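You operate a simulated robot arm through the tools that you are given. There is no shell and no other tool. Be economical: measure what you need, move in short steps, check, and stop when the job is done.

You run a simulated robot arm. Do the job below in one go: nothing can be reset, and whatever is moved stays where it is left.

Task
Fetch the large banded weight and set it on top of the teal flat-topped rod.

It is judged by the outcome, as a careful person would: the job done as asked, and still so three seconds after it is handed in. It fails if anything else is knocked over, pushed out of place, dropped, spilled or broken.

Robot
A 7-joint arm with a two-finger parallel gripper, fixed in place. Base frame: the origin is at the foot of the arm, x ahead of it, y to its left, z up; the work surface is at about z = 0. Units: mm, rad, N and s.
With the tool pointing down near the work surface it reaches from about 240 to 620 mm from the base axis. Its first joint turns from -1.152 to 1.152 rad. Payload 2.6 kg.
Tool frame: the origin (TCP) lies between the finger pads and is the grasp point; the fingertips stand 30 mm ahead of it; z points along the fingers, y is the line along which they close. Largest opening 94 mm; finger width 28, thickness 10; the body of the gripper, 50 by 96 mm, starts 55 mm behind the TCP.
Orientation is told as [roll, pitch, yaw] about the base's x, y, z axes, in that order, counted from this pose: with the fingers straight down and closing along the base's y, the tool's x points along the base's -x, its y along +y and its z along -z.

Tools
- The arm moves only by the tool send_rows. Its argument "rows" is a list of rows, each a list of 7 numbers: the shift along the base's x, y, z in mm, then the turn, a rotation vector about the base's x, y, z in rad, then the finger opening in mm, from 0 to 94. In form: [[x, y, z, rx, ry, rz, fingers], ...]. A call has 1 to 10 rows; each row is the pose to reach, as a shift and turn from the pose commanded when the call began. Rows are played at 5 a second. More than 50 mm and 0.15 rad between two rows, or a gripper value outside its range, and nothing of the call is played. Where a pose cannot be reached the arm comes as near as it can. A force on the tool above 40 N (or 10 N above the force at the start of the call, whichever is more), or a blocked arm, ends the call early, and 0.2 s more pass. The fingers move at their own pace (about 72 mm/s each) and stop on an object; they squeeze with about 21 N. The grip force told is the motor's: it shows also when the fingers shut on nothing. Time passes only in rows, and 0.2 s behind the last, so rows that repeat a pose let the fingers close. It gives the time, the measured TCP pose, the force on the tool (base axes), the opening and the grip force at its end, in the units of the frame above (readings bear some noise).
- Cameras (640 x 400 px; columns grow to the right, rows downward): "scene" is fixed at [42.2, 436.6, 563.3]; the picture's right is [-0.72, -0.70, 0.00], its down [-0.42, 0.44, -0.79] and it looks along [0.55, -0.57, -0.61] (base axes); focal length 329 px, centre (320, 200). "wrist" rides on the gripper at [-37, 0, -58] in the tool frame; the picture's right is [0.00, -1.00, 0.00], its down [0.97, 0.00, -0.24] and it looks along [0.24, 0.00, 0.97] (tool axes); focal length 218 px, centre (320, 200). There is no depth. A picture from a camera that has moved, and an enlarged one, comes with that camera's place and axes in the base frame and with its lens.
- snapshot(camera): a new picture of that camera. It takes no simulated time.
- enlarge(camera, box): a new picture of the part [left, top, right, bottom] of that camera's present view, enlarged. It takes no simulated time.
- hand_in(): hands the job in; it is judged then, once.

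Go step by step. Nothing tells you positions but the pictures and the camera data: compare them with the known pose of the tool, close in by small moves and look again before you grip or let go. The budget is 90 turns and 46 pictures, counting those below and the enlarged ones. Unless the task says otherwise, let go and move clear before handing in, and close with one line.

The tools are called after ">>>" by a JSON object that holds its "name" and its "arguments". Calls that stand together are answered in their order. send_rows: Moves the arm, as the interface text tells. Its arguments: {"type":"object","properties":{"rows":{"type":"array"}},"required":["rows"]} The other tools are called the same way: snapshot (camera) takes a picture; enlarge (camera, box) takes an enlarged picture of a part of a camera's view; hand_in () hands the job in.

At the start:

```text
clock: 0.0
tool_pos: [328.7, -40.6, 299.2]
tcp_rot: [0.002, -0.001, 0.0]
ft_force: [0.4, -0.9, -0.2]
finger_gap: 94.0
gripper_force: 0.0
```

scene: 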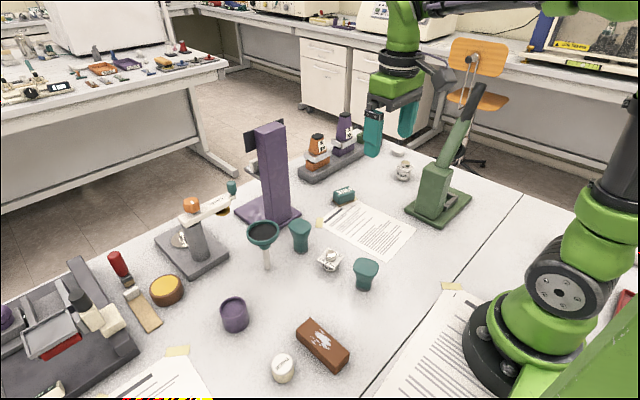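
wrist: 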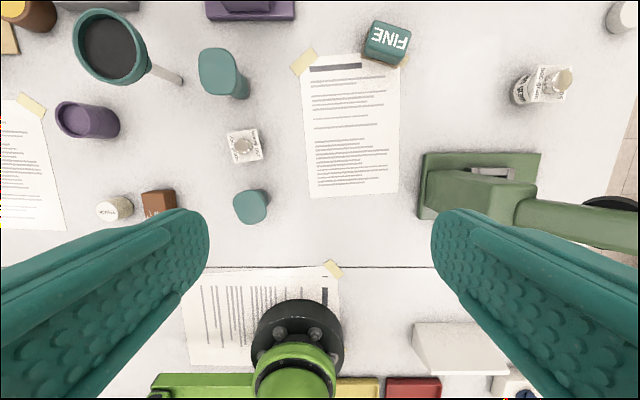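

I see several teal objects and some candidate weights; I need closer views to tell which is which.

>>> {"name": "enlarge", "arguments": {"camera": "scene", "box": [220, 180, 420, 305]}}

>>> {"name": "enlarge", "arguments": {"camera": "scene", "box": [280, 90, 440, 190]}}

>>> {"name": "enlarge", "arguments": {"camera": "scene", "box": [100, 170, 260, 340]}}

>>> {"name": "enlarge", "arguments": {"camera": "scene", "box": [0, 240, 160, 400]}}

>>> {"name": "enlarge", "arguments": {"camera": "scene", "box": [200, 280, 360, 390]}}

```text
3.20 times, centred on (320, 242) of scene
camera zoom: at [42.2, 436.6, 563.3], right [-0.72, -0.7, 0.0], down [-0.42, 0.44, -0.79], along [0.55, -0.57, -0.61], focal length 1052 px, centre (320, 64)
```

zoom: 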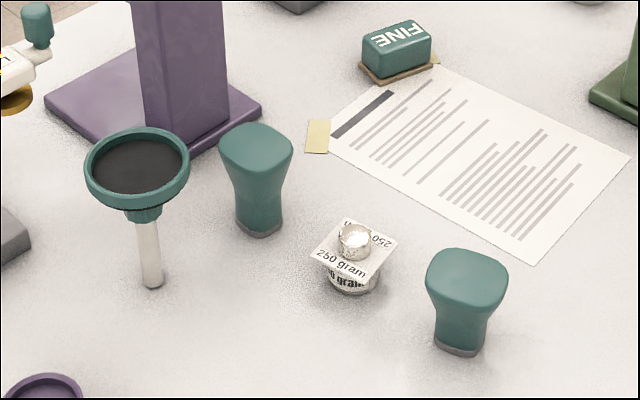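

```text
4.00 times, centred on (360, 140) of scene
camera zoom: at [42.2, 436.6, 563.3], right [-0.72, -0.7, 0.0], down [-0.42, 0.44, -0.79], along [0.55, -0.57, -0.61], focal length 1314 px, centre (160, 440)
```

zoom: 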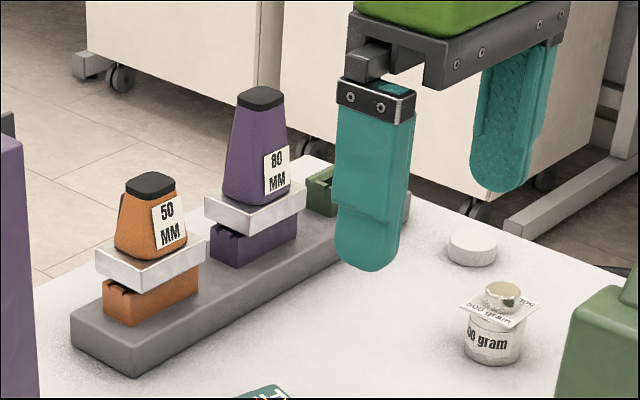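

```text
2.35 times, centred on (180, 255) of scene
camera zoom: at [42.2, 436.6, 563.3], right [-0.72, -0.7, 0.0], down [-0.42, 0.44, -0.79], along [0.55, -0.57, -0.61], focal length 773 px, centre (649, 71)
```

zoom: 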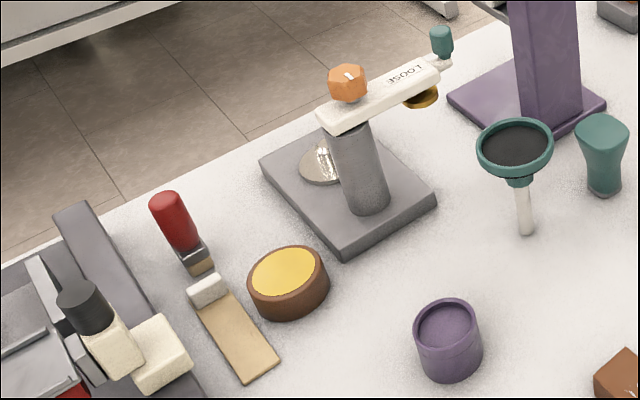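

```text
2.50 times, centred on (80, 320) of scene
camera zoom: at [42.2, 436.6, 563.3], right [-0.72, -0.7, 0.0], down [-0.42, 0.44, -0.79], along [0.55, -0.57, -0.61], focal length 822 px, centre (920, -100)
```

zoom: 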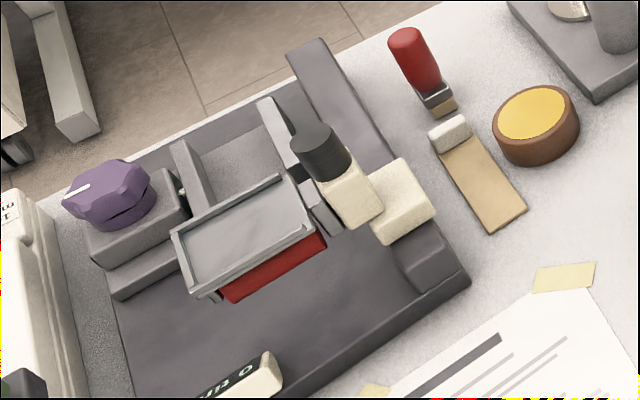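

```text
3.64 times, centred on (280, 335) of scene
camera zoom: at [42.2, 436.6, 563.3], right [-0.72, -0.7, 0.0], down [-0.42, 0.44, -0.79], along [0.55, -0.57, -0.61], focal length 1195 px, centre (466, -291)
```

zoom: 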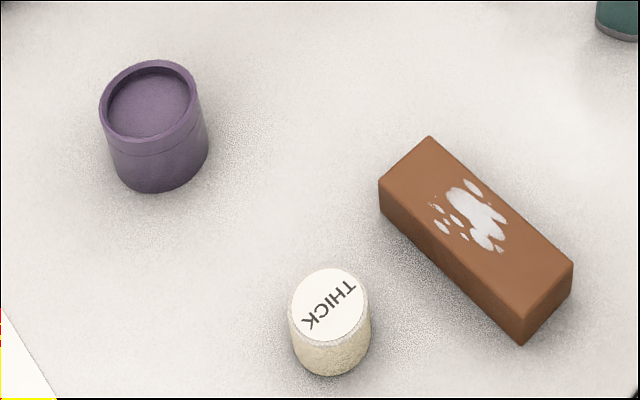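

The weights are labelled 250 gram and 500 gram; the teal flared things are ambiguous, so I check from the wrist camera for details.

>>> {"name": "enlarge", "arguments": {"camera": "wrist", "box": [180, 30, 310, 240]}}

>>> {"name": "enlarge", "arguments": {"camera": "wrist", "box": [490, 40, 610, 120]}}

>>> {"name": "enlarge", "arguments": {"camera": "scene", "box": [380, 130, 480, 230]}}

```text
1.90 times, centred on (245, 135) of wrist
camera zoom: at [366.0, -40.8, 358.5], right [0.0, -1.0, 0.0], down [-0.97, 0.0, 0.24], along [-0.24, 0.0, -0.97], focal length 416 px, centre (463, 324)
```

zoom: 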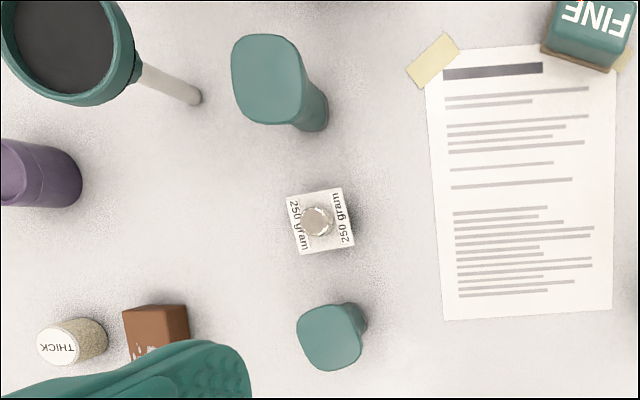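

```text
5.00 times, centred on (550, 80) of wrist
camera zoom: at [366.0, -40.8, 358.5], right [0.0, -1.0, 0.0], down [-0.97, 0.0, 0.24], along [-0.24, 0.0, -0.97], focal length 1091 px, centre (-830, 800)
```

zoom: 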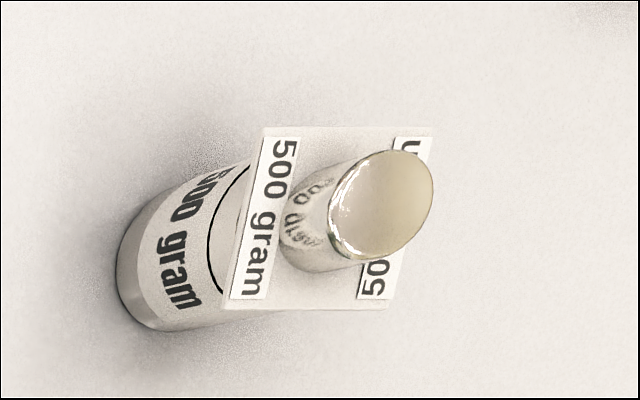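

```text
4.00 times, centred on (430, 180) of scene
camera zoom: at [42.2, 436.6, 563.3], right [-0.72, -0.7, 0.0], down [-0.42, 0.44, -0.79], along [0.55, -0.57, -0.61], focal length 1314 px, centre (-120, 280)
```

zoom: 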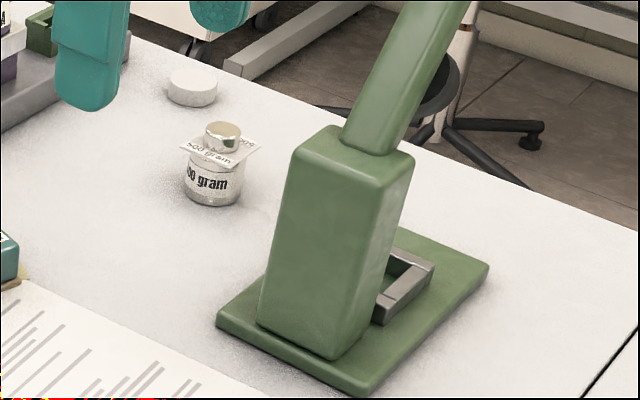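

The 500 gram weight with its paper band is the larger one, near (440,-345). To settle which teal item is the flat-topped rod, I tilt the wrist for an oblique view forward.

>>> {"name": "send_rows", "arguments": {"rows": [[-10, 15, 10, 0, -0.13, 0, 94], [-20, 30, 20, 0, -0.26, 0, 94], [-30, 45, 30, 0, -0.39, 0, 94], [-40, 60, 40, 0, -0.52, 0, 94], [-50, 75, 40, 0, -0.65, 0, 94], [-60, 90, 40, 0, -0.78, 0, 94], [-70, 100, 40, 0, -0.9, 0, 94]]}}

>>> {"name": "snapshot", "arguments": {"camera": "wrist"}}

```text
clock: 1.6
tool_pos: [258.6, 59.6, 338.6]
tcp_rot: [-0.001, -0.901, -0.002]
ft_force: [-0.9, 0.9, -0.2]
finger_gap: 93.7
gripper_force: 0.0
```

```text
35 pictures are left
camera wrist: at [236.7, 59.1, 405.0], right [0.0, -1.0, 0.0], down [-0.79, 0.0, -0.61], along [0.61, 0.0, -0.79], focal length 218 px, centre (320, 200)
```

wrist: 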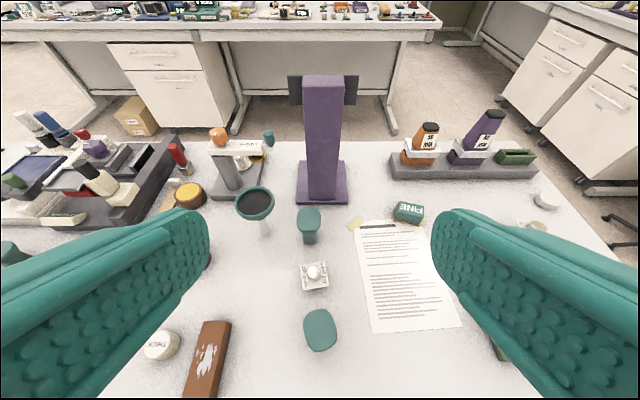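

A further teal object shows at the far left edge. I turn the view left to check.

>>> {"name": "send_rows", "arguments": {"rows": [[0, 10, 10, 0, 0, 0.14, 94], [0, 20, 20, 0, 0, 0.28, 94], [0, 30, 30, 0, 0, 0.42, 94], [0, 40, 30, 0, 0, 0.56, 94], [0, 50, 30, 0, 0, 0.7, 94]]}}

>>> {"name": "snapshot", "arguments": {"camera": "wrist"}}

```text
clock: 2.8
tool_pos: [258.7, 110.7, 369.3]
tcp_rot: [0.0, -0.901, 0.701]
ft_force: [0.1, 0.4, -0.1]
finger_gap: 94.0
gripper_force: 0.1
```

```text
34 pictures are left
camera wrist: at [241.9, 94.8, 435.6], right [0.65, -0.76, 0.0], down [-0.6, -0.51, -0.61], along [0.47, 0.39, -0.79], focal length 218 px, centre (320, 200)
```

wrist: 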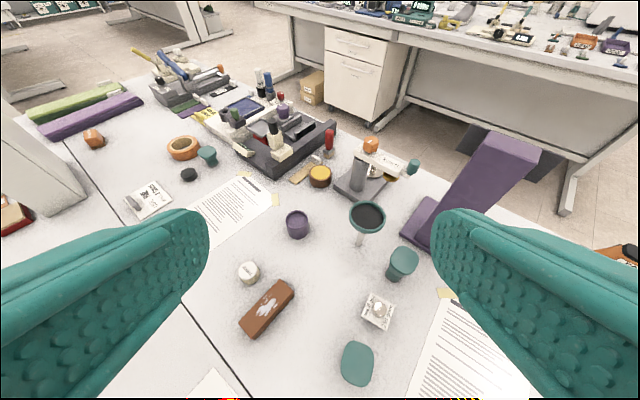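

>>> {"name": "enlarge", "arguments": {"camera": "wrist", "box": [130, 120, 270, 220]}}

>>> {"name": "enlarge", "arguments": {"camera": "wrist", "box": [330, 190, 440, 390]}}

```text
4.00 times, centred on (200, 170) of wrist
camera zoom: at [241.9, 94.8, 435.6], right [0.65, -0.76, 0.0], down [-0.6, -0.51, -0.61], along [0.47, 0.39, -0.79], focal length 873 px, centre (800, 320)
```

zoom: 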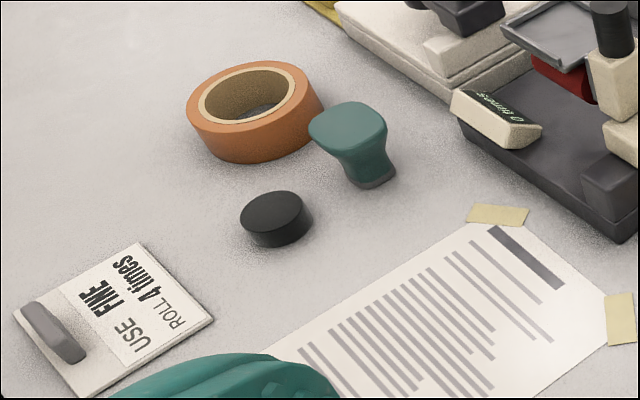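

```text
2.00 times, centred on (385, 290) of wrist
camera zoom: at [241.9, 94.8, 435.6], right [0.65, -0.76, 0.0], down [-0.6, -0.51, -0.61], along [0.47, 0.39, -0.79], focal length 436 px, centre (190, 20)
```

zoom: 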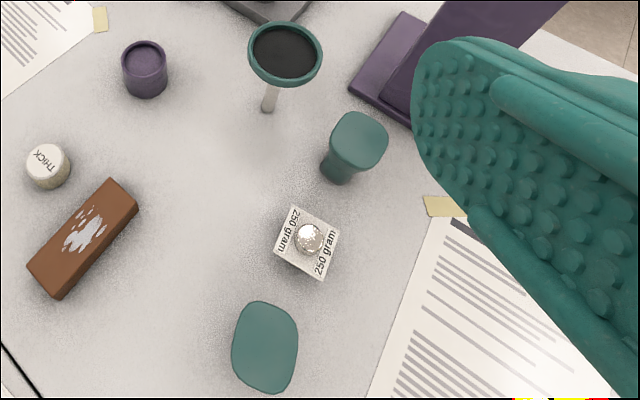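

There are three teal stamps, plus a teal-topped piece at the end of the "LOOSE" arm. I look closely at that one and at the dish on the stem.

>>> {"name": "enlarge", "arguments": {"camera": "wrist", "box": [310, 120, 440, 220]}}

>>> {"name": "enlarge", "arguments": {"camera": "scene", "box": [150, 165, 250, 285]}}

```text
4.00 times, centred on (375, 170) of wrist
camera zoom: at [241.9, 94.8, 435.6], right [0.65, -0.76, 0.0], down [-0.6, -0.51, -0.61], along [0.47, 0.39, -0.79], focal length 873 px, centre (100, 320)
```

zoom: 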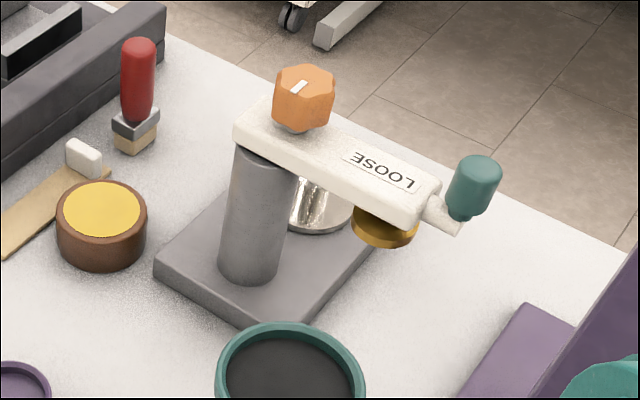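

```text
3.33 times, centred on (200, 225) of scene
camera zoom: at [42.2, 436.6, 563.3], right [-0.72, -0.7, 0.0], down [-0.42, 0.44, -0.79], along [0.55, -0.57, -0.61], focal length 1095 px, centre (720, 117)
```

zoom: 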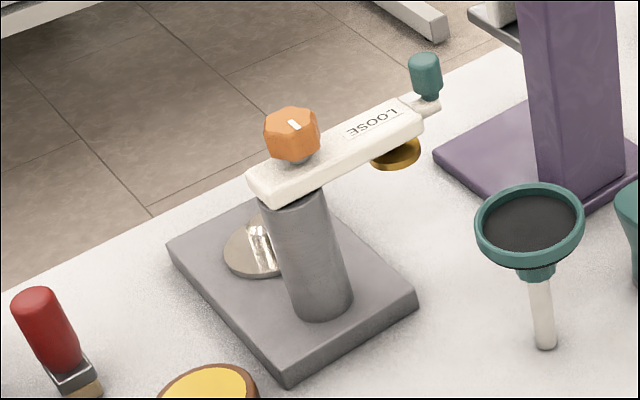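

The teal bit on the arm is a crank knob. I now look at the right side of the table, and get a lower side view of the dish on the stem afterwards.

>>> {"name": "send_rows", "arguments": {"rows": [[0, -15, 0, 0, 0, -0.14, 94], [0, -30, 0, 0, 0, -0.28, 94], [0, -45, 0, 0, 0, -0.42, 94], [0, -60, 0, 0, 0, -0.56, 94], [0, -75, 0, 0, 0, -0.7, 94], [0, -95, 0, 0, 0, -0.84, 94], [0, -110, 0, 0, 0, -0.98, 94], [0, -120, 0, 0, 0, -1.12, 94], [0, -130, 0, 0, 0, -1.26, 94]]}}

>>> {"name": "snapshot", "arguments": {"camera": "wrist"}}

```text
clock: 4.8
tool_pos: [258.5, -21.2, 368.9]
tcp_rot: [0.002, -0.902, -0.563]
ft_force: [0.7, -0.4, -0.1]
finger_gap: 94.1
gripper_force: 0.1
```

```text
29 pictures are left
camera wrist: at [239.6, -9.6, 435.7], right [-0.53, -0.85, 0.0], down [-0.67, 0.42, -0.61], along [0.52, -0.33, -0.79], focal length 218 px, centre (320, 200)
```

wrist: 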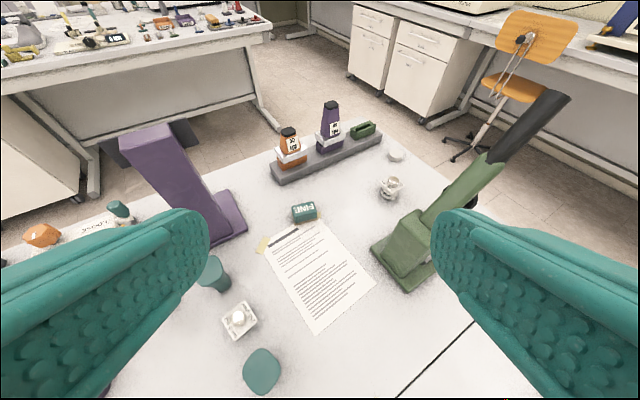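

No other teal items on the right. I go for a closer oblique look at the dish on the stem, with the nearby teal stamps in the same view.

>>> {"name": "send_rows", "arguments": {"rows": [[0, 30, 0, 0, 0, 0.14, 94], [0, 70, 0, 0, 0, 0.28, 94], [0, 110, 0, 0, 0, 0.42, 94], [0, 150, 0, 0, 0, 0.563, 94], [0, 170, -40, 0, 0, 0.563, 94], [10, 170, -80, 0, 0, 0.563, 94], [20, 170, -120, 0, 0, 0.563, 94]]}}

>>> {"name": "send_rows", "arguments": {"rows": [[0, 0, -10, 0, -0.14, 0, 94], [0, 0, -20, 0, -0.28, 0, 94], [0, 0, -30, 0, -0.4, 0, 94]]}}

>>> {"name": "snapshot", "arguments": {"camera": "wrist"}}

```text
clock: 6.4
tool_pos: [280.4, 150.3, 248.0]
tcp_rot: [0.002, -0.9, 0.002]
ft_force: [-0.1, -0.1, 0.5]
finger_gap: 94.0
gripper_force: 0.1
```

```text
clock: 7.3
tool_pos: [308.5, 127.1, 309.5]
tcp_rot: [0.998, -1.293, -1.108]
ft_force: [0.6, 0.9, -0.6]
finger_gap: 94.1
gripper_force: 0.1
out of reach, approached as far as the arm can: row 1, 2, 3
stopped in row 3: the arm was blocked; the commanded pose is now the measured one
```

```text
28 pictures are left
camera wrist: at [255.9, 122.6, 354.8], right [-0.12, -0.97, -0.23], down [-0.36, 0.26, -0.9], along [0.93, -0.03, -0.37], focal length 218 px, centre (320, 200)
```

wrist: 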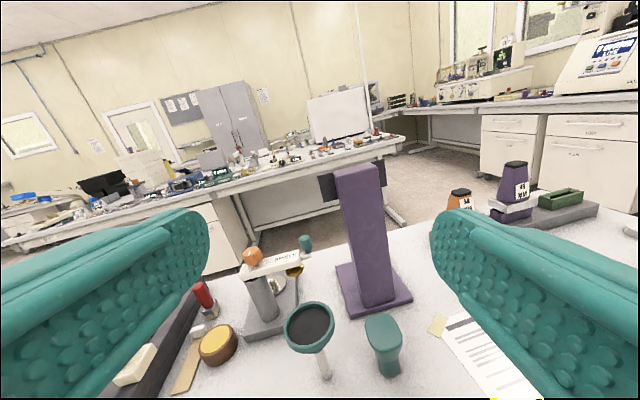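

The arm reached its limits and ended in a twisted pose, with nothing touched. The view is useful, so I enlarge it.

>>> {"name": "enlarge", "arguments": {"camera": "wrist", "box": [260, 290, 420, 390]}}

>>> {"name": "snapshot", "arguments": {"camera": "scene"}}

```text
4.00 times, centred on (340, 340) of wrist
camera zoom: at [255.9, 122.6, 354.8], right [-0.12, -0.97, -0.23], down [-0.36, 0.26, -0.9], along [0.93, -0.03, -0.37], focal length 873 px, centre (240, -360)
```

zoom: 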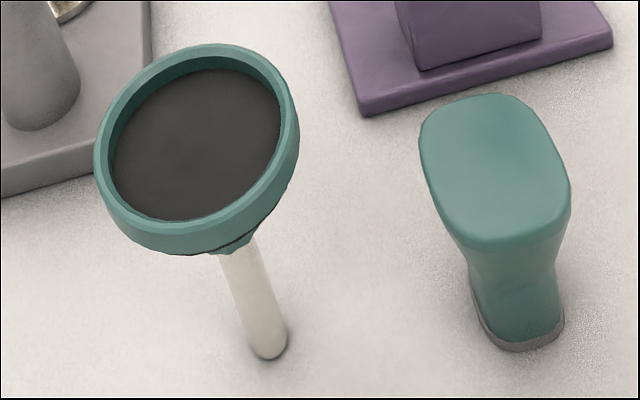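

```text
26 pictures are left
```

scene: 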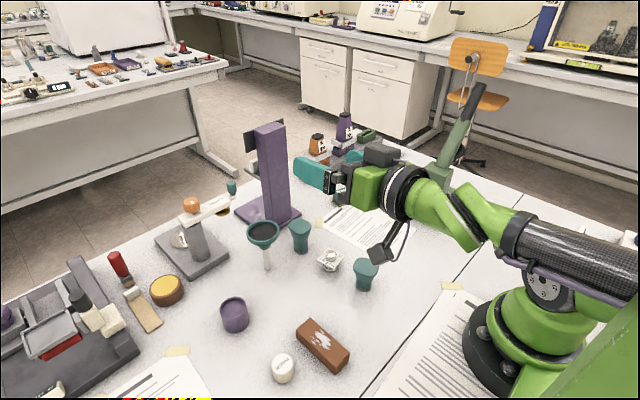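

The dish on its slim stem is the only single teal rod-like thing with a flat top (the stamps are three of a kind), so I take it as the target: near (464,168), top at about z 105. I turn the tool back to vertical and move towards the weight.

>>> {"name": "send_rows", "arguments": {"rows": [[4, -19, 2, -0.0102, 0.1426, 0.0267, 94], [8, -38, 4, -0.0204, 0.2852, 0.0534, 94], [12, -57, 6, -0.0306, 0.4278, 0.0801, 94], [16, -76, 8, -0.0408, 0.5704, 0.1068, 94], [20, -95, 10, -0.051, 0.713, 0.1335, 94], [24, -114, 12, -0.0612, 0.8556, 0.1602, 94], [28, -133, 14, -0.0714, 0.9982, 0.1869, 94], [32, -152, 16, -0.0816, 1.1408, 0.2136, 94], [36, -171, 18, -0.0918, 1.2834, 0.2403, 94], [40, -190, 20, -0.102, 1.426, 0.267, 94]]}}

```text
clock: 9.5
tool_pos: [349.8, -59.4, 331.0]
tcp_rot: [0.001, 0.0, 0.008]
ft_force: [-0.2, 0.0, 0.2]
finger_gap: 94.1
gripper_force: 0.0
```

The tool is vertical again. I move over the weight at a safe height and look.

>>> {"name": "send_rows", "arguments": {"rows": [[10, -40, 0, 0, 0, 0, 94], [20, -80, 0, 0, 0, 0, 94], [35, -120, 0, 0, 0, 0, 94], [50, -160, -10, 0, 0, 0, 94], [65, -200, -30, 0, 0, 0, 94], [75, -235, -60, 0, 0, 0, 94], [85, -265, -100, 0, 0, 0, 94]]}}

>>> {"name": "snapshot", "arguments": {"camera": "wrist"}}

```text
refused: row 7 steps farther than a row can; nothing moved
```

```text
25 pictures are left
camera wrist: at [386.8, -61.0, 389.5], right [0.01, -1.0, 0.0], down [-0.97, -0.01, 0.24], along [-0.24, 0.0, -0.97], focal length 218 px, centre (320, 200)
```

wrist: 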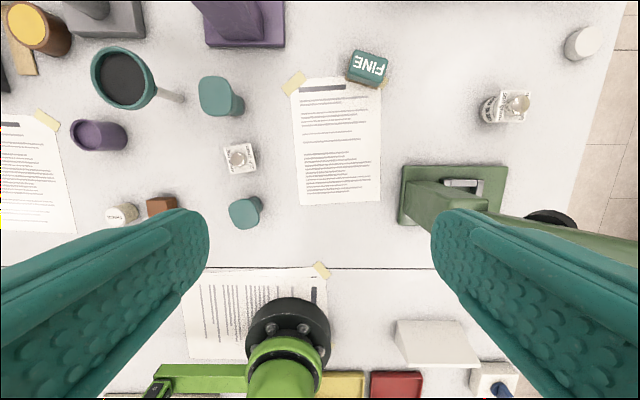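

One step was too long. The weight's foot works out at about (445,-345) again, so I resend the move in shorter steps.

>>> {"name": "send_rows", "arguments": {"rows": [[10, -40, 0, 0, 0, 0, 94], [20, -80, 0, 0, 0, 0, 94], [35, -120, 0, 0, 0, 0, 94], [50, -160, -10, 0, 0, 0, 94], [65, -200, -30, 0, 0, 0, 94], [75, -235, -60, 0, 0, 0, 94], [85, -260, -95, 0, 0, 0, 94], [90, -280, -130, 0, 0, 0, 94]]}}

>>> {"name": "snapshot", "arguments": {"camera": "wrist"}}

>>> {"name": "enlarge", "arguments": {"camera": "scene", "box": [360, 60, 500, 220]}}

```text
clock: 11.3
tool_pos: [439.8, -340.1, 199.5]
tcp_rot: [0.002, 0.0, 0.005]
ft_force: [-0.2, -0.7, 1.1]
finger_gap: 94.1
gripper_force: 0.1
```

```text
24 pictures are left
camera wrist: at [477.3, -341.0, 259.2], right [0.01, -1.0, 0.0], down [-0.97, -0.01, 0.24], along [-0.24, 0.0, -0.97], focal length 218 px, centre (320, 200)
```

wrist: 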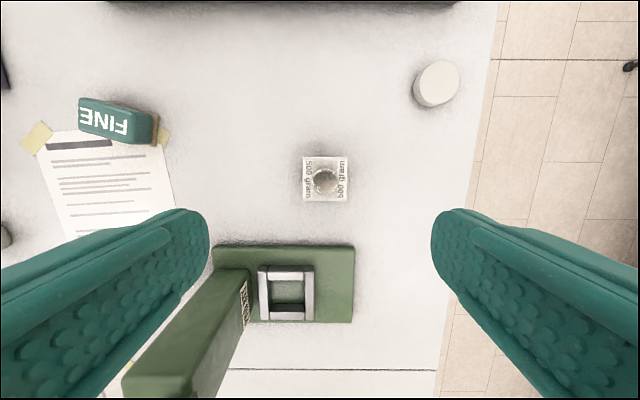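

```text
2.50 times, centred on (430, 140) of scene
camera zoom: at [42.2, 436.6, 563.3], right [-0.72, -0.7, 0.0], down [-0.42, 0.44, -0.79], along [0.55, -0.57, -0.61], focal length 822 px, centre (45, 350)
```

zoom: 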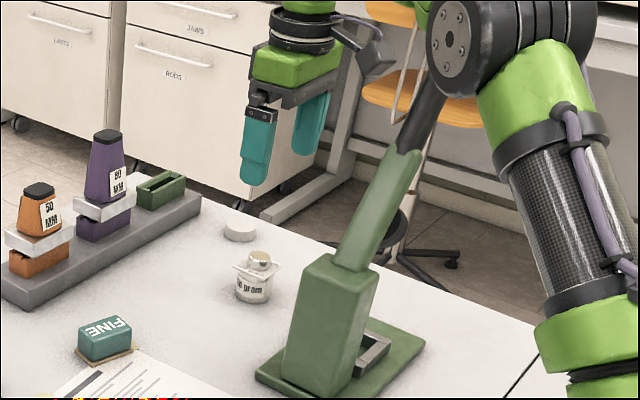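

The weight's knob is at about (446,-346), top near z 55, with the paper collar at z ~38. I centre on it and come down part way for a close look.

>>> {"name": "send_rows", "arguments": {"rows": [[6, -6, -30, 0, 0, 0, 94], [6, -6, -60, 0, 0, 0, 70], [6, -6, -85, 0, 0, 0, 50]]}}

>>> {"name": "snapshot", "arguments": {"camera": "wrist"}}

>>> {"name": "enlarge", "arguments": {"camera": "scene", "box": [370, 130, 450, 190]}}

```text
clock: 12.1
tool_pos: [446.2, -345.1, 115.3]
tcp_rot: [0.003, -0.002, 0.006]
ft_force: [0.6, 0.1, -0.2]
finger_gap: 50.1
gripper_force: 0.1
```

```text
22 pictures are left
camera wrist: at [483.5, -346.7, 174.4], right [0.0, -1.0, 0.0], down [-0.97, -0.01, 0.24], along [-0.24, 0.0, -0.97], focal length 218 px, centre (320, 200)
```

wrist: 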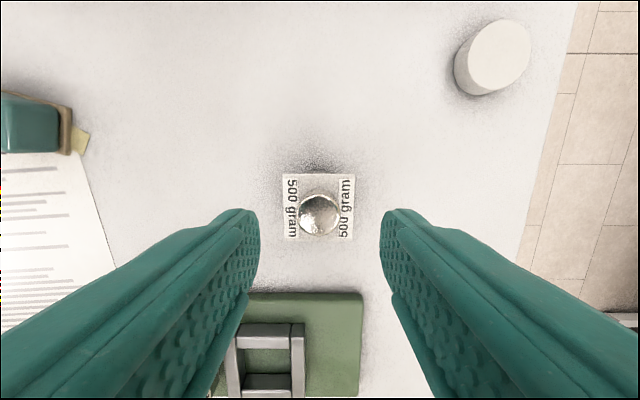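

```text
6.67 times, centred on (410, 160) of scene
camera zoom: at [42.2, 436.6, 563.3], right [-0.72, -0.7, 0.0], down [-0.42, 0.44, -0.79], along [0.55, -0.57, -0.61], focal length 2191 px, centre (-280, 467)
```

zoom: 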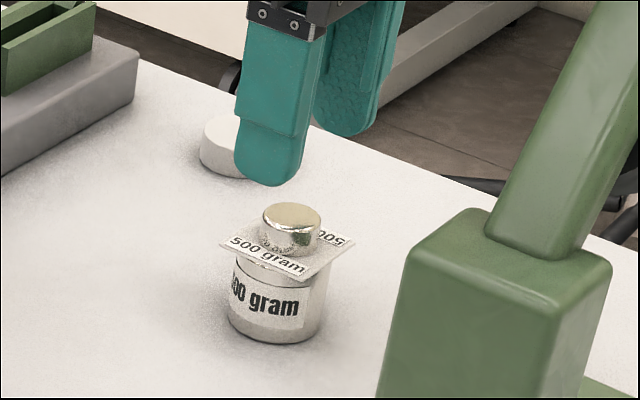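

The knob is about 23 mm wide and 17 mm tall, standing clear above the collar, which suits a grip that keeps the fingers off the dish rim. I descend so the tips sit just above the collar.

>>> {"name": "send_rows", "arguments": {"rows": [[-2, -1, -20, 0, 0, 0, 50], [-2, -1, -34, 0, 0, 0, 50], [-2, -1, -42, 0, 0, 0, 50]]}}

>>> {"name": "enlarge", "arguments": {"camera": "scene", "box": [370, 130, 450, 190]}}

>>> {"name": "snapshot", "arguments": {"camera": "wrist"}}

```text
clock: 12.9
tool_pos: [444.4, -347.0, 73.1]
tcp_rot: [0.003, -0.002, 0.005]
ft_force: [0.5, 1.0, 0.2]
finger_gap: 50.1
gripper_force: 0.0
```

```text
6.67 times, centred on (410, 160) of scene
camera zoom: at [42.2, 436.6, 563.3], right [-0.72, -0.7, 0.0], down [-0.42, 0.44, -0.79], along [0.55, -0.57, -0.61], focal length 2191 px, centre (-280, 467)
```

zoom: 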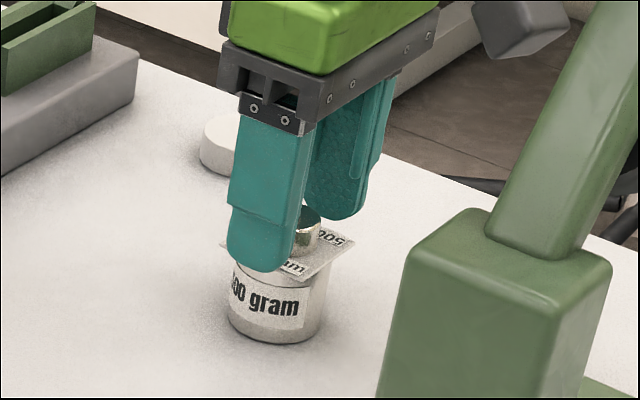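

```text
19 pictures are left
camera wrist: at [480.6, -347.3, 132.2], right [0.0, -1.0, 0.0], down [-0.97, 0.0, 0.24], along [-0.24, 0.0, -0.97], focal length 218 px, centre (320, 200)
```

wrist: 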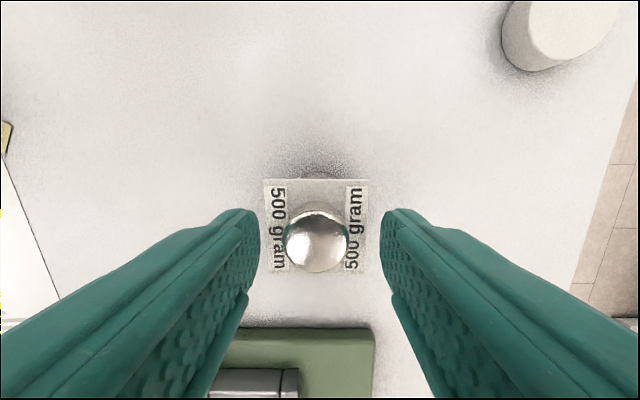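

The knob sits centred between the fingers with the tips just above the collar. I close.

>>> {"name": "send_rows", "arguments": {"rows": [[0, 0, 0, 0, 0, 0, 30], [0, 0, 0, 0, 0, 0, 10], [0, 0, 0, 0, 0, 0, 10], [0, 0, 0, 0, 0, 0, 10]]}}

>>> {"name": "send_rows", "arguments": {"rows": [[0, 0, 5, 0, 0, 0, 10], [0, 0, 15, 0, 0, 0, 10], [0, 0, 30, 0, 0, 0, 10], [0, 0, 30, 0, 0, 0, 10]]}}

>>> {"name": "enlarge", "arguments": {"camera": "scene", "box": [370, 130, 450, 190]}}

```text
clock: 13.9
tool_pos: [442.9, -346.1, 73.2]
tcp_rot: [0.002, -0.003, 0.005]
ft_force: [0.7, 0.2, -0.1]
finger_gap: 25.5
gripper_force: 21.1
```

```text
clock: 14.9
tool_pos: [444.0, -347.3, 103.6]
tcp_rot: [0.003, -0.002, 0.006]
ft_force: [-0.3, 0.5, -3.6]
finger_gap: 25.0
gripper_force: 20.9
```

```text
6.67 times, centred on (410, 160) of scene
camera zoom: at [42.2, 436.6, 563.3], right [-0.72, -0.7, 0.0], down [-0.42, 0.44, -0.79], along [0.55, -0.57, -0.61], focal length 2191 px, centre (-280, 467)
```

zoom: 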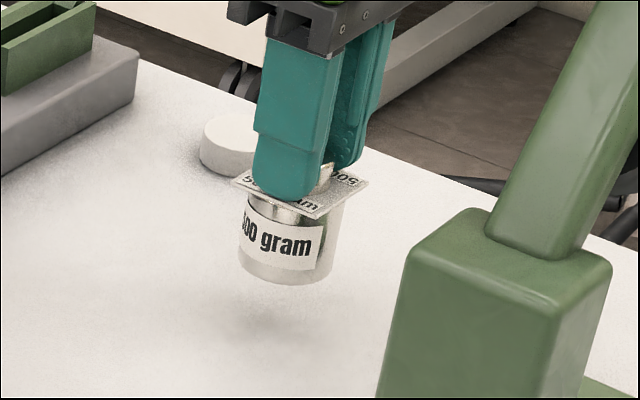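

The weight is held firmly and hangs straight. I lift and carry it across at height toward the teal rod.

>>> {"name": "send_rows", "arguments": {"rows": [[0, 0, 45, 0, 0, 0, 10], [0, 0, 90, 0, 0, 0, 10], [0, 0, 135, 0, 0, 0, 10], [0, 0, 170, 0, 0, 0, 10], [0, 35, 175, 0, 0, 0, 10], [0, 75, 175, 0, 0, 0, 10], [0, 115, 175, 0, 0, 0, 10], [0, 155, 175, 0, 0, 0, 10], [0, 195, 175, 0, 0, 0, 10], [0, 235, 175, 0, 0, 0, 10]]}}

>>> {"name": "send_rows", "arguments": {"rows": [[0, 40, 0, 0, 0, 0, 10], [0, 80, 0, 0, 0, 0, 10], [0, 120, 0, 0, 0, 0, 10], [0, 155, 0, 0, 0, 0, 10], [0, 185, 0, 0, 0, 0, 10], [0, 205, 0, 0, 0, 0, 10], [0, 215, 0, 0, 0, 0, 10]]}}

>>> {"name": "snapshot", "arguments": {"camera": "wrist"}}

>>> {"name": "enlarge", "arguments": {"camera": "scene", "box": [190, 100, 350, 280]}}

```text
clock: 17.1
tool_pos: [442.6, -111.8, 277.5]
tcp_rot: [0.003, -0.002, 0.003]
ft_force: [0.1, 1.1, -4.8]
finger_gap: 25.4
gripper_force: 21.4
```

```text
clock: 18.7
tool_pos: [443.6, 103.3, 278.0]
tcp_rot: [0.002, -0.002, 0.006]
ft_force: [0.3, 0.2, -4.2]
finger_gap: 25.1
gripper_force: 21.1
```

```text
17 pictures are left
camera wrist: at [480.1, 103.0, 337.6], right [0.01, -1.0, 0.0], down [-0.97, -0.01, 0.24], along [-0.24, 0.0, -0.97], focal length 218 px, centre (320, 200)
```

wrist: 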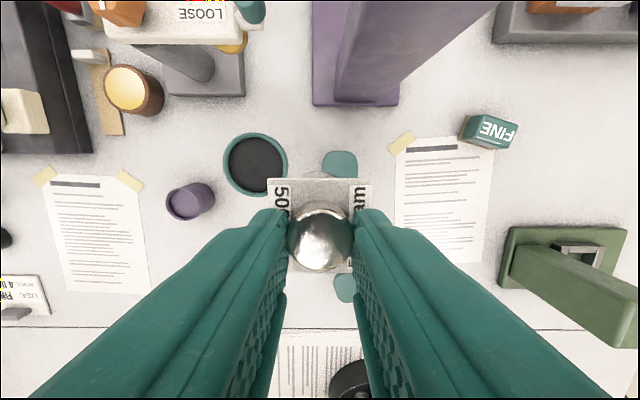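

```text
2.22 times, centred on (270, 190) of scene
camera zoom: at [42.2, 436.6, 563.2], right [-0.72, -0.7, 0.0], down [-0.42, 0.44, -0.79], along [0.55, -0.57, -0.61], focal length 730 px, centre (431, 222)
```

zoom: 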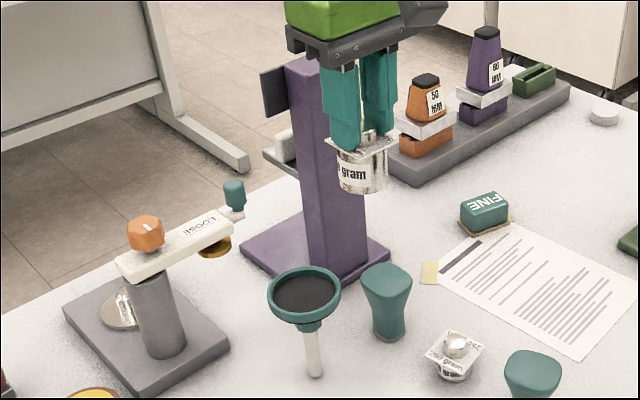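

Dish centre estimates agree on about (464,168), z ~105. I go to a spot just short of it for a clear precise look.

>>> {"name": "send_rows", "arguments": {"rows": [[-25, 35, 0, 0, 0, 0, 10], [-48, 65, -20, 0, 0, 0, 10], [-48, 65, -40, 0, 0, 0, 10], [-48, 65, -40, 0, 0, 0, 10]]}}

>>> {"name": "snapshot", "arguments": {"camera": "wrist"}}

>>> {"name": "enlarge", "arguments": {"camera": "scene", "box": [210, 170, 330, 280]}}

```text
clock: 19.7
tool_pos: [396.3, 169.1, 238.8]
tcp_rot: [0.002, -0.001, 0.005]
ft_force: [-1.0, 0.1, -5.5]
finger_gap: 24.9
gripper_force: 21.1
```

```text
15 pictures are left
camera wrist: at [432.1, 168.3, 297.1], right [0.0, -1.0, 0.0], down [-0.97, -0.01, 0.24], along [-0.24, 0.0, -0.97], focal length 218 px, centre (320, 200)
```

wrist: 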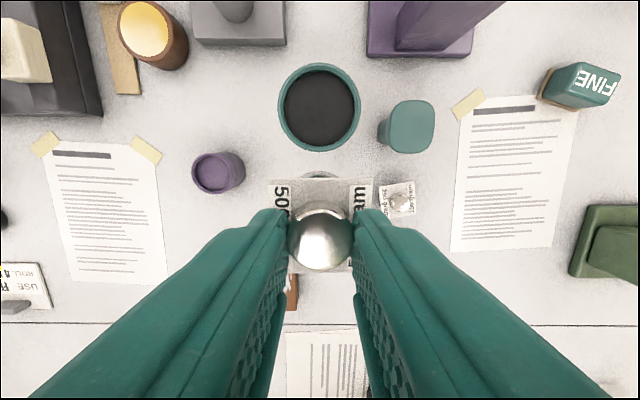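

```text
3.64 times, centred on (270, 225) of scene
camera zoom: at [42.2, 436.6, 563.2], right [-0.72, -0.7, 0.0], down [-0.42, 0.44, -0.79], along [0.55, -0.57, -0.61], focal length 1195 px, centre (502, 109)
```

zoom: 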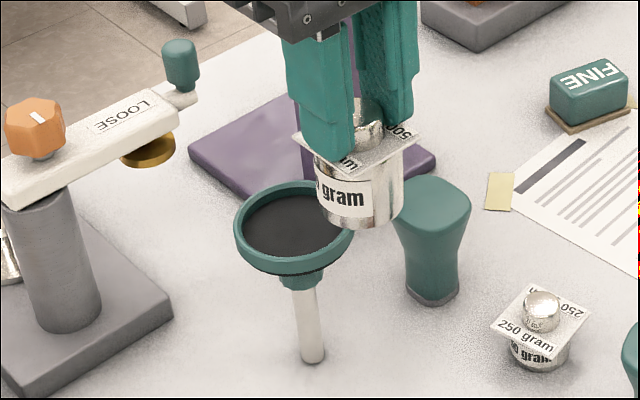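

The dish centre lies 69 mm ahead and about 1.5 mm to the left of the current tool position, and the rim is about 69 mm across. I move over it with the weight's foot still ~20 mm above the rim and check.

>>> {"name": "send_rows", "arguments": {"rows": [[25, 1, 0, 0, 0, 0, 10], [50, 1.5, 0, 0, 0, 0, 10], [68, 1.5, 0, 0, 0, 0, 10], [68, 1.5, -20, 0, 0, 0, 10], [68, 1.5, -38, 0, 0, 0, 10], [68, 1.5, -38, 0, 0, 0, 10]]}}

>>> {"name": "snapshot", "arguments": {"camera": "wrist"}}

>>> {"name": "enlarge", "arguments": {"camera": "scene", "box": [210, 170, 320, 280]}}

```text
clock: 21.1
tool_pos: [463.4, 168.9, 200.3]
tcp_rot: [0.001, -0.003, 0.003]
ft_force: [-0.1, -0.4, -5.6]
finger_gap: 25.2
gripper_force: 20.6
```

```text
13 pictures are left
camera wrist: at [500.4, 168.7, 259.2], right [0.01, -1.0, 0.0], down [-0.97, -0.01, 0.24], along [-0.24, 0.0, -0.97], focal length 218 px, centre (320, 200)
```

wrist: 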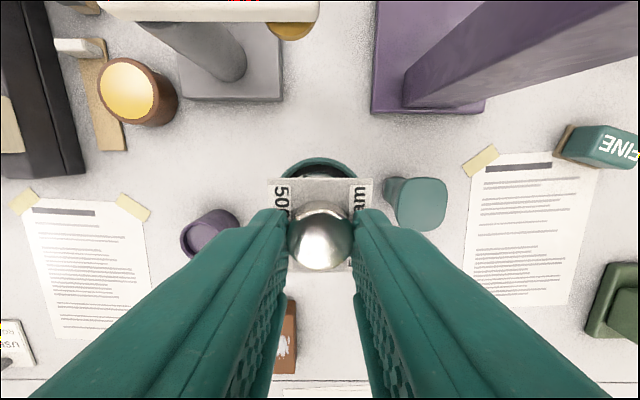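

```text
3.64 times, centred on (265, 225) of scene
camera zoom: at [42.2, 436.6, 563.2], right [-0.72, -0.7, 0.0], down [-0.42, 0.44, -0.79], along [0.55, -0.57, -0.61], focal length 1195 px, centre (520, 109)
```

zoom: 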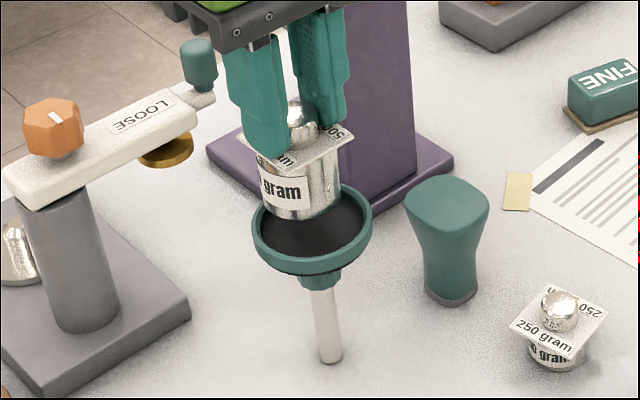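

It is nearly aligned, with possibly a few mm of offset. I take tight enlargements to measure it.

>>> {"name": "enlarge", "arguments": {"camera": "scene", "box": [240, 190, 290, 250]}}

>>> {"name": "enlarge", "arguments": {"camera": "wrist", "box": [260, 145, 380, 285]}}

```text
6.67 times, centred on (265, 220) of scene
camera zoom: at [42.2, 436.6, 563.2], right [-0.72, -0.7, 0.0], down [-0.42, 0.44, -0.79], along [0.55, -0.57, -0.61], focal length 2191 px, centre (687, 67)
```

zoom: 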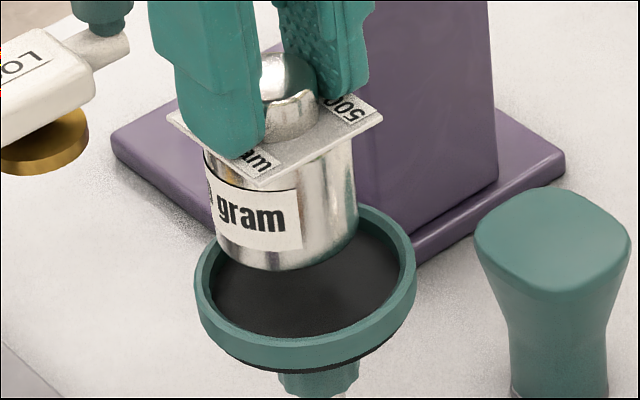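

```text
2.86 times, centred on (320, 215) of wrist
camera zoom: at [500.4, 168.7, 259.2], right [0.01, -1.0, 0.0], down [-0.97, -0.01, 0.24], along [-0.24, 0.0, -0.97], focal length 624 px, centre (320, 157)
```

zoom: 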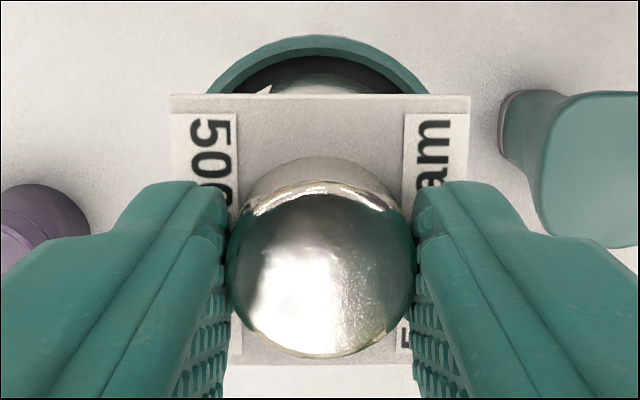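

The collar is centred on the tool, but the far rim edge and the scene view both put the dish centre about 3–4 mm nearer the base than I am. I shift back 3.5 mm, lower 8 mm and re-measure.

>>> {"name": "send_rows", "arguments": {"rows": [[-3.5, 0.3, 0, 0, 0, 0, 10], [-3.5, 0.3, -8, 0, 0, 0, 10], [-3.5, 0.3, -8, 0, 0, 0, 10]]}}

>>> {"name": "enlarge", "arguments": {"camera": "scene", "box": [240, 200, 290, 250]}}

>>> {"name": "enlarge", "arguments": {"camera": "wrist", "box": [260, 145, 380, 220]}}

```text
clock: 21.9
tool_pos: [459.1, 170.0, 192.4]
tcp_rot: [0.003, -0.002, 0.004]
ft_force: [-0.5, 0.5, -4.1]
finger_gap: 25.1
gripper_force: 21.3
```

```text
8.00 times, centred on (265, 225) of scene
camera zoom: at [42.2, 436.6, 563.2], right [-0.72, -0.7, 0.0], down [-0.42, 0.44, -0.79], along [0.55, -0.57, -0.61], focal length 2629 px, centre (760, 0)
```

zoom: 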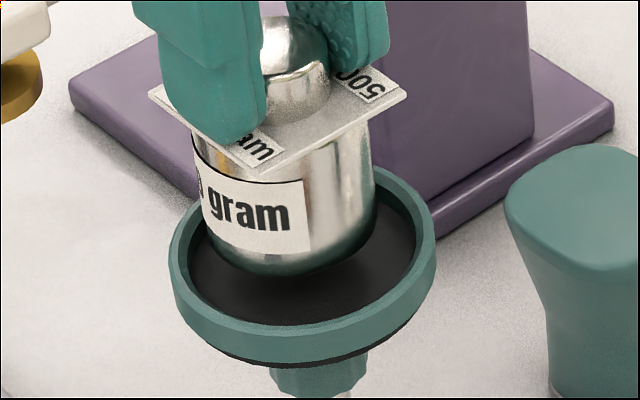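

```text
5.33 times, centred on (320, 182) of wrist
camera zoom: at [496.8, 169.1, 251.3], right [0.0, -1.0, 0.0], down [-0.97, -0.01, 0.24], along [-0.24, 0.0, -0.97], focal length 1164 px, centre (320, 293)
```

zoom: 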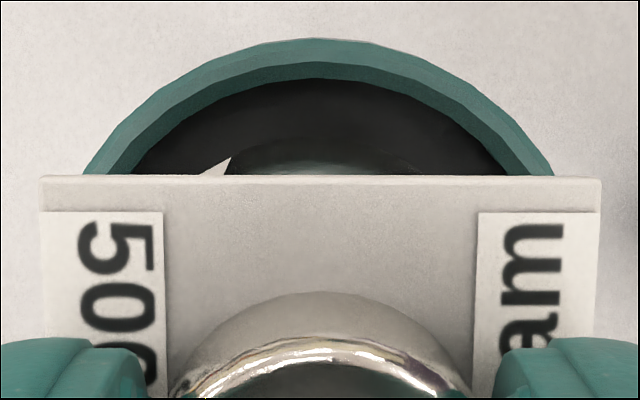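

Sideways alignment is within half a millimetre; both views now show about 2 mm still to go back. I correct and lower gently, watching the force.

>>> {"name": "send_rows", "arguments": {"rows": [[-2.2, 0, 0, 0, 0, 0, 10], [-2.2, 0, -4, 0, 0, 0, 10], [-2.2, 0, -8, 0, 0, 0, 10], [-2.2, 0, -11, 0, 0, 0, 10], [-2.2, 0, -11, 0, 0, 0, 10]]}}

>>> {"name": "enlarge", "arguments": {"camera": "scene", "box": [240, 200, 290, 250]}}

```text
clock: 23.1
tool_pos: [456.4, 168.5, 182.6]
tcp_rot: [0.003, -0.003, 0.004]
ft_force: [0.6, -0.5, -4.2]
finger_gap: 25.2
gripper_force: 21.1
```

```text
8.00 times, centred on (265, 225) of scene
camera zoom: at [42.2, 436.6, 563.2], right [-0.72, -0.7, 0.0], down [-0.42, 0.44, -0.79], along [0.55, -0.57, -0.61], focal length 2629 px, centre (760, 0)
```

zoom: 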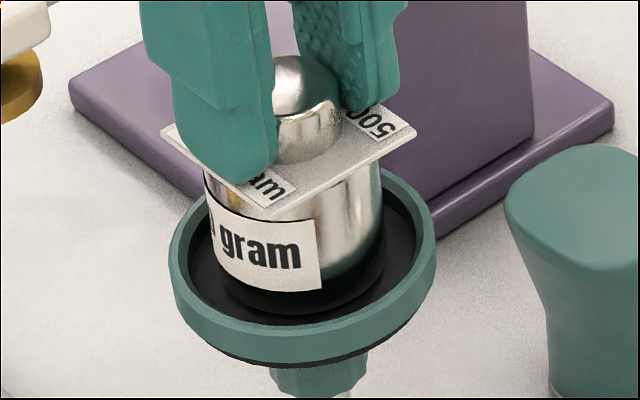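

The weight is now centred within about a millimetre and near contact. I lower in small steps until the load transfers.

>>> {"name": "send_rows", "arguments": {"rows": [[-0.4, 0, -1.5, 0, 0, 0, 10], [-0.6, 0, -3, 0, 0, 0, 10], [-0.6, 0, -3, 0, 0, 0, 10]]}}

>>> {"name": "send_rows", "arguments": {"rows": [[0, 0, -1, 0, 0, 0, 10], [0, 0, -2, 0, 0, 0, 10], [0, 0, -2, 0, 0, 0, 10]]}}

```text
clock: 23.9
tool_pos: [457.9, 169.7, 180.2]
tcp_rot: [0.003, -0.004, 0.005]
ft_force: [0.2, 0.3, 0.9]
finger_gap: 25.2
gripper_force: 21.1
```

```text
clock: 24.7
tool_pos: [457.6, 170.1, 177.7]
tcp_rot: [0.003, -0.007, 0.006]
ft_force: [-0.7, 1.2, 17.3]
finger_gap: 25.4
gripper_force: 20.8
```

The weight has touched down (the load moved onto the rod). I ease back the 2 mm to relieve the extra push and check before releasing.

>>> {"name": "send_rows", "arguments": {"rows": [[0, 0, 1, 0, 0, 0, 10], [0, 0, 1.8, 0, 0, 0, 10], [0, 0, 1.8, 0, 0, 0, 10]]}}

>>> {"name": "enlarge", "arguments": {"camera": "scene", "box": [225, 195, 305, 285]}}

```text
clock: 25.5
tool_pos: [456.8, 170.2, 178.9]
tcp_rot: [0.001, -0.001, 0.005]
ft_force: [0.3, 0.4, 10.7]
finger_gap: 25.2
gripper_force: 21.4
```

```text
4.44 times, centred on (265, 240) of scene
camera zoom: at [42.1, 436.6, 563.3], right [-0.72, -0.7, 0.0], down [-0.42, 0.44, -0.79], along [0.55, -0.57, -0.61], focal length 1460 px, centre (564, 22)
```

zoom: 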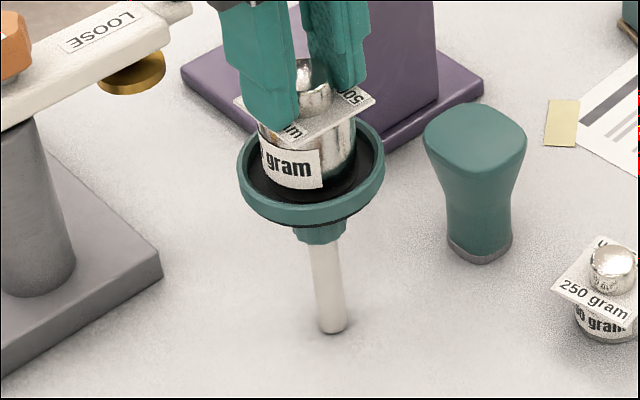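

Some push remains, so I ease up a little more before opening.

>>> {"name": "send_rows", "arguments": {"rows": [[0, 0, 0.7, 0, 0, 0, 10], [0, 0, 1.2, 0, 0, 0, 10]]}}

```text
clock: 26.1
tool_pos: [456.0, 169.0, 178.4]
tcp_rot: [0.001, 0.001, 0.006]
ft_force: [0.8, 1.1, -4.0]
finger_gap: 25.3
gripper_force: 20.6
```

>>> {"name": "send_rows", "arguments": {"rows": [[0, 0, -0.4, 0, 0, 0, 10], [0, 0, -0.5, 0, 0, 0, 10]]}}

```text
clock: 26.7
tool_pos: [456.6, 168.8, 178.8]
tcp_rot: [0.003, 0.0, 0.005]
ft_force: [0.4, -0.7, -4.4]
finger_gap: 25.3
gripper_force: 21.0
```

The tool still carries most of the weight, so it is just off or barely touching. I lower a fraction more.

>>> {"name": "send_rows", "arguments": {"rows": [[0, 0, -0.4, 0, 0, 0, 10], [0, 0, -0.6, 0, 0, 0, 10]]}}

```text
clock: 27.3
tool_pos: [457.2, 170.2, 178.1]
tcp_rot: [0.001, -0.001, 0.005]
ft_force: [-0.1, 0.4, -4.7]
finger_gap: 25.2
gripper_force: 21.5
```

>>> {"name": "send_rows", "arguments": {"rows": [[0, 0, -0.5, 0, 0, 0, 10], [0, 0, -0.8, 0, 0, 0, 10], [0, 0, -0.8, 0, 0, 0, 10]]}}

>>> {"name": "enlarge", "arguments": {"camera": "scene", "box": [225, 195, 305, 285]}}

```text
clock: 28.1
tool_pos: [456.4, 169.2, 178.4]
tcp_rot: [0.002, -0.003, 0.006]
ft_force: [-1.1, -0.5, 1.3]
finger_gap: 25.1
gripper_force: 20.7
```

```text
4.44 times, centred on (265, 240) of scene
camera zoom: at [42.2, 436.6, 563.3], right [-0.72, -0.7, 0.0], down [-0.42, 0.44, -0.79], along [0.55, -0.57, -0.61], focal length 1460 px, centre (564, 22)
```

zoom: 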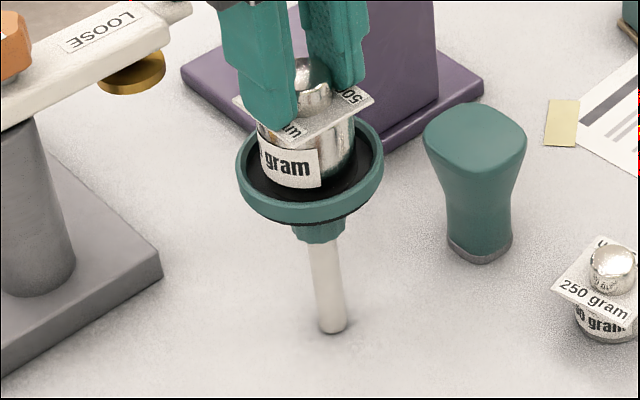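

The weight now rests on the dish with almost no force on the tool, and the rod stands as before. I check centring from the wrist view before opening.

>>> {"name": "enlarge", "arguments": {"camera": "wrist", "box": [260, 135, 380, 220]}}

```text
4.71 times, centred on (320, 178) of wrist
camera zoom: at [494.1, 169.1, 237.5], right [0.01, -1.0, 0.0], down [-0.97, -0.01, 0.24], along [-0.24, 0.0, -0.97], focal length 1027 px, centre (320, 306)
```

zoom: 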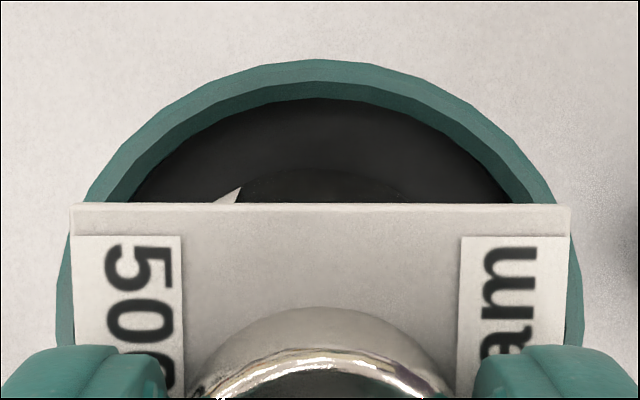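

Centring is within about a millimetre both ways. I open the fingers, holding still.

>>> {"name": "send_rows", "arguments": {"rows": [[0, 0, 0, 0, 0, 0, 27], [0, 0, 0, 0, 0, 0, 32], [0, 0, 0, 0, 0, 0, 45], [0, 0, 0, 0, 0, 0, 50]]}}

>>> {"name": "enlarge", "arguments": {"camera": "scene", "box": [225, 195, 305, 285]}}

```text
clock: 29.1
tool_pos: [457.3, 169.8, 177.7]
tcp_rot: [0.002, -0.003, 0.005]
ft_force: [-0.1, -0.1, 0.1]
finger_gap: 50.2
gripper_force: 0.1
```

```text
4.44 times, centred on (265, 240) of scene
camera zoom: at [42.2, 436.6, 563.3], right [-0.72, -0.7, 0.0], down [-0.42, 0.44, -0.79], along [0.55, -0.57, -0.61], focal length 1460 px, centre (564, 22)
```

zoom: 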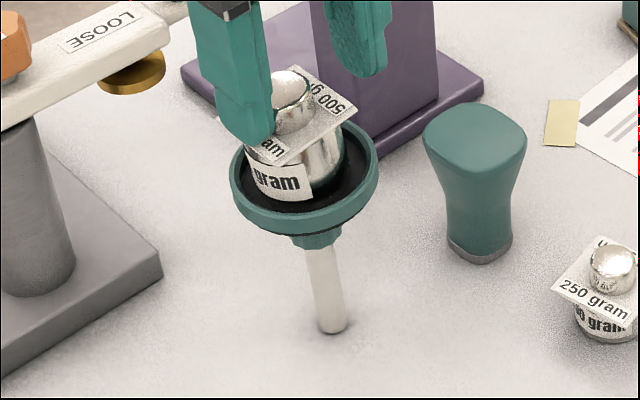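

The rod is tipping slowly under the load; it leans to the left. I close on the knob at once to catch it.

>>> {"name": "send_rows", "arguments": {"rows": [[0, 0, 0, 0, 0, 0, 10], [0, 0, 0, 0, 0, 0, 10], [0, 0, 0, 0, 0, 0, 10]]}}

>>> {"name": "enlarge", "arguments": {"camera": "scene", "box": [225, 195, 305, 285]}}

```text
clock: 29.9
tool_pos: [456.1, 169.6, 178.5]
tcp_rot: [0.003, -0.003, 0.006]
ft_force: [0.3, -0.1, 1.7]
finger_gap: 34.5
gripper_force: 21.1
```

```text
4.44 times, centred on (265, 240) of scene
camera zoom: at [42.2, 436.6, 563.3], right [-0.72, -0.7, 0.0], down [-0.42, 0.44, -0.79], along [0.55, -0.57, -0.61], focal length 1460 px, centre (564, 22)
```

zoom: 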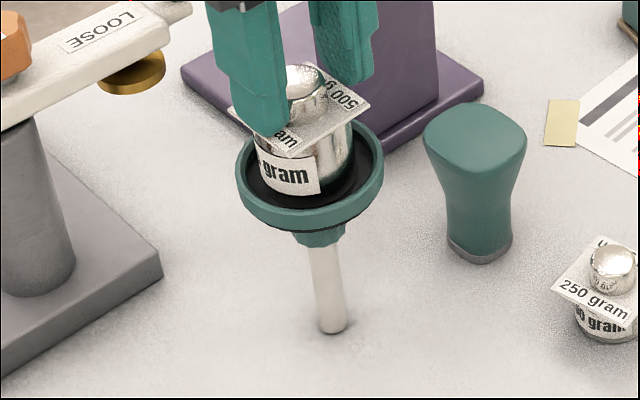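

The weight is caught and the rod is back close to upright. I look from the wrist to see how it is now held.

>>> {"name": "enlarge", "arguments": {"camera": "wrist", "box": [250, 135, 390, 285]}}

```text
2.67 times, centred on (320, 210) of wrist
camera zoom: at [494.0, 169.0, 237.0], right [0.01, -1.0, 0.0], down [-0.97, -0.01, 0.24], along [-0.24, 0.0, -0.97], focal length 582 px, centre (320, 173)
```

zoom: 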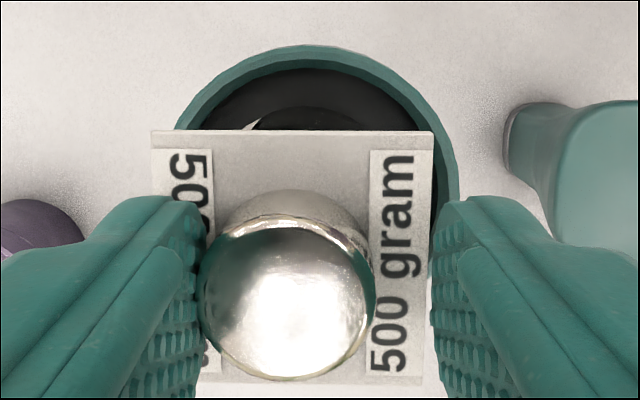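

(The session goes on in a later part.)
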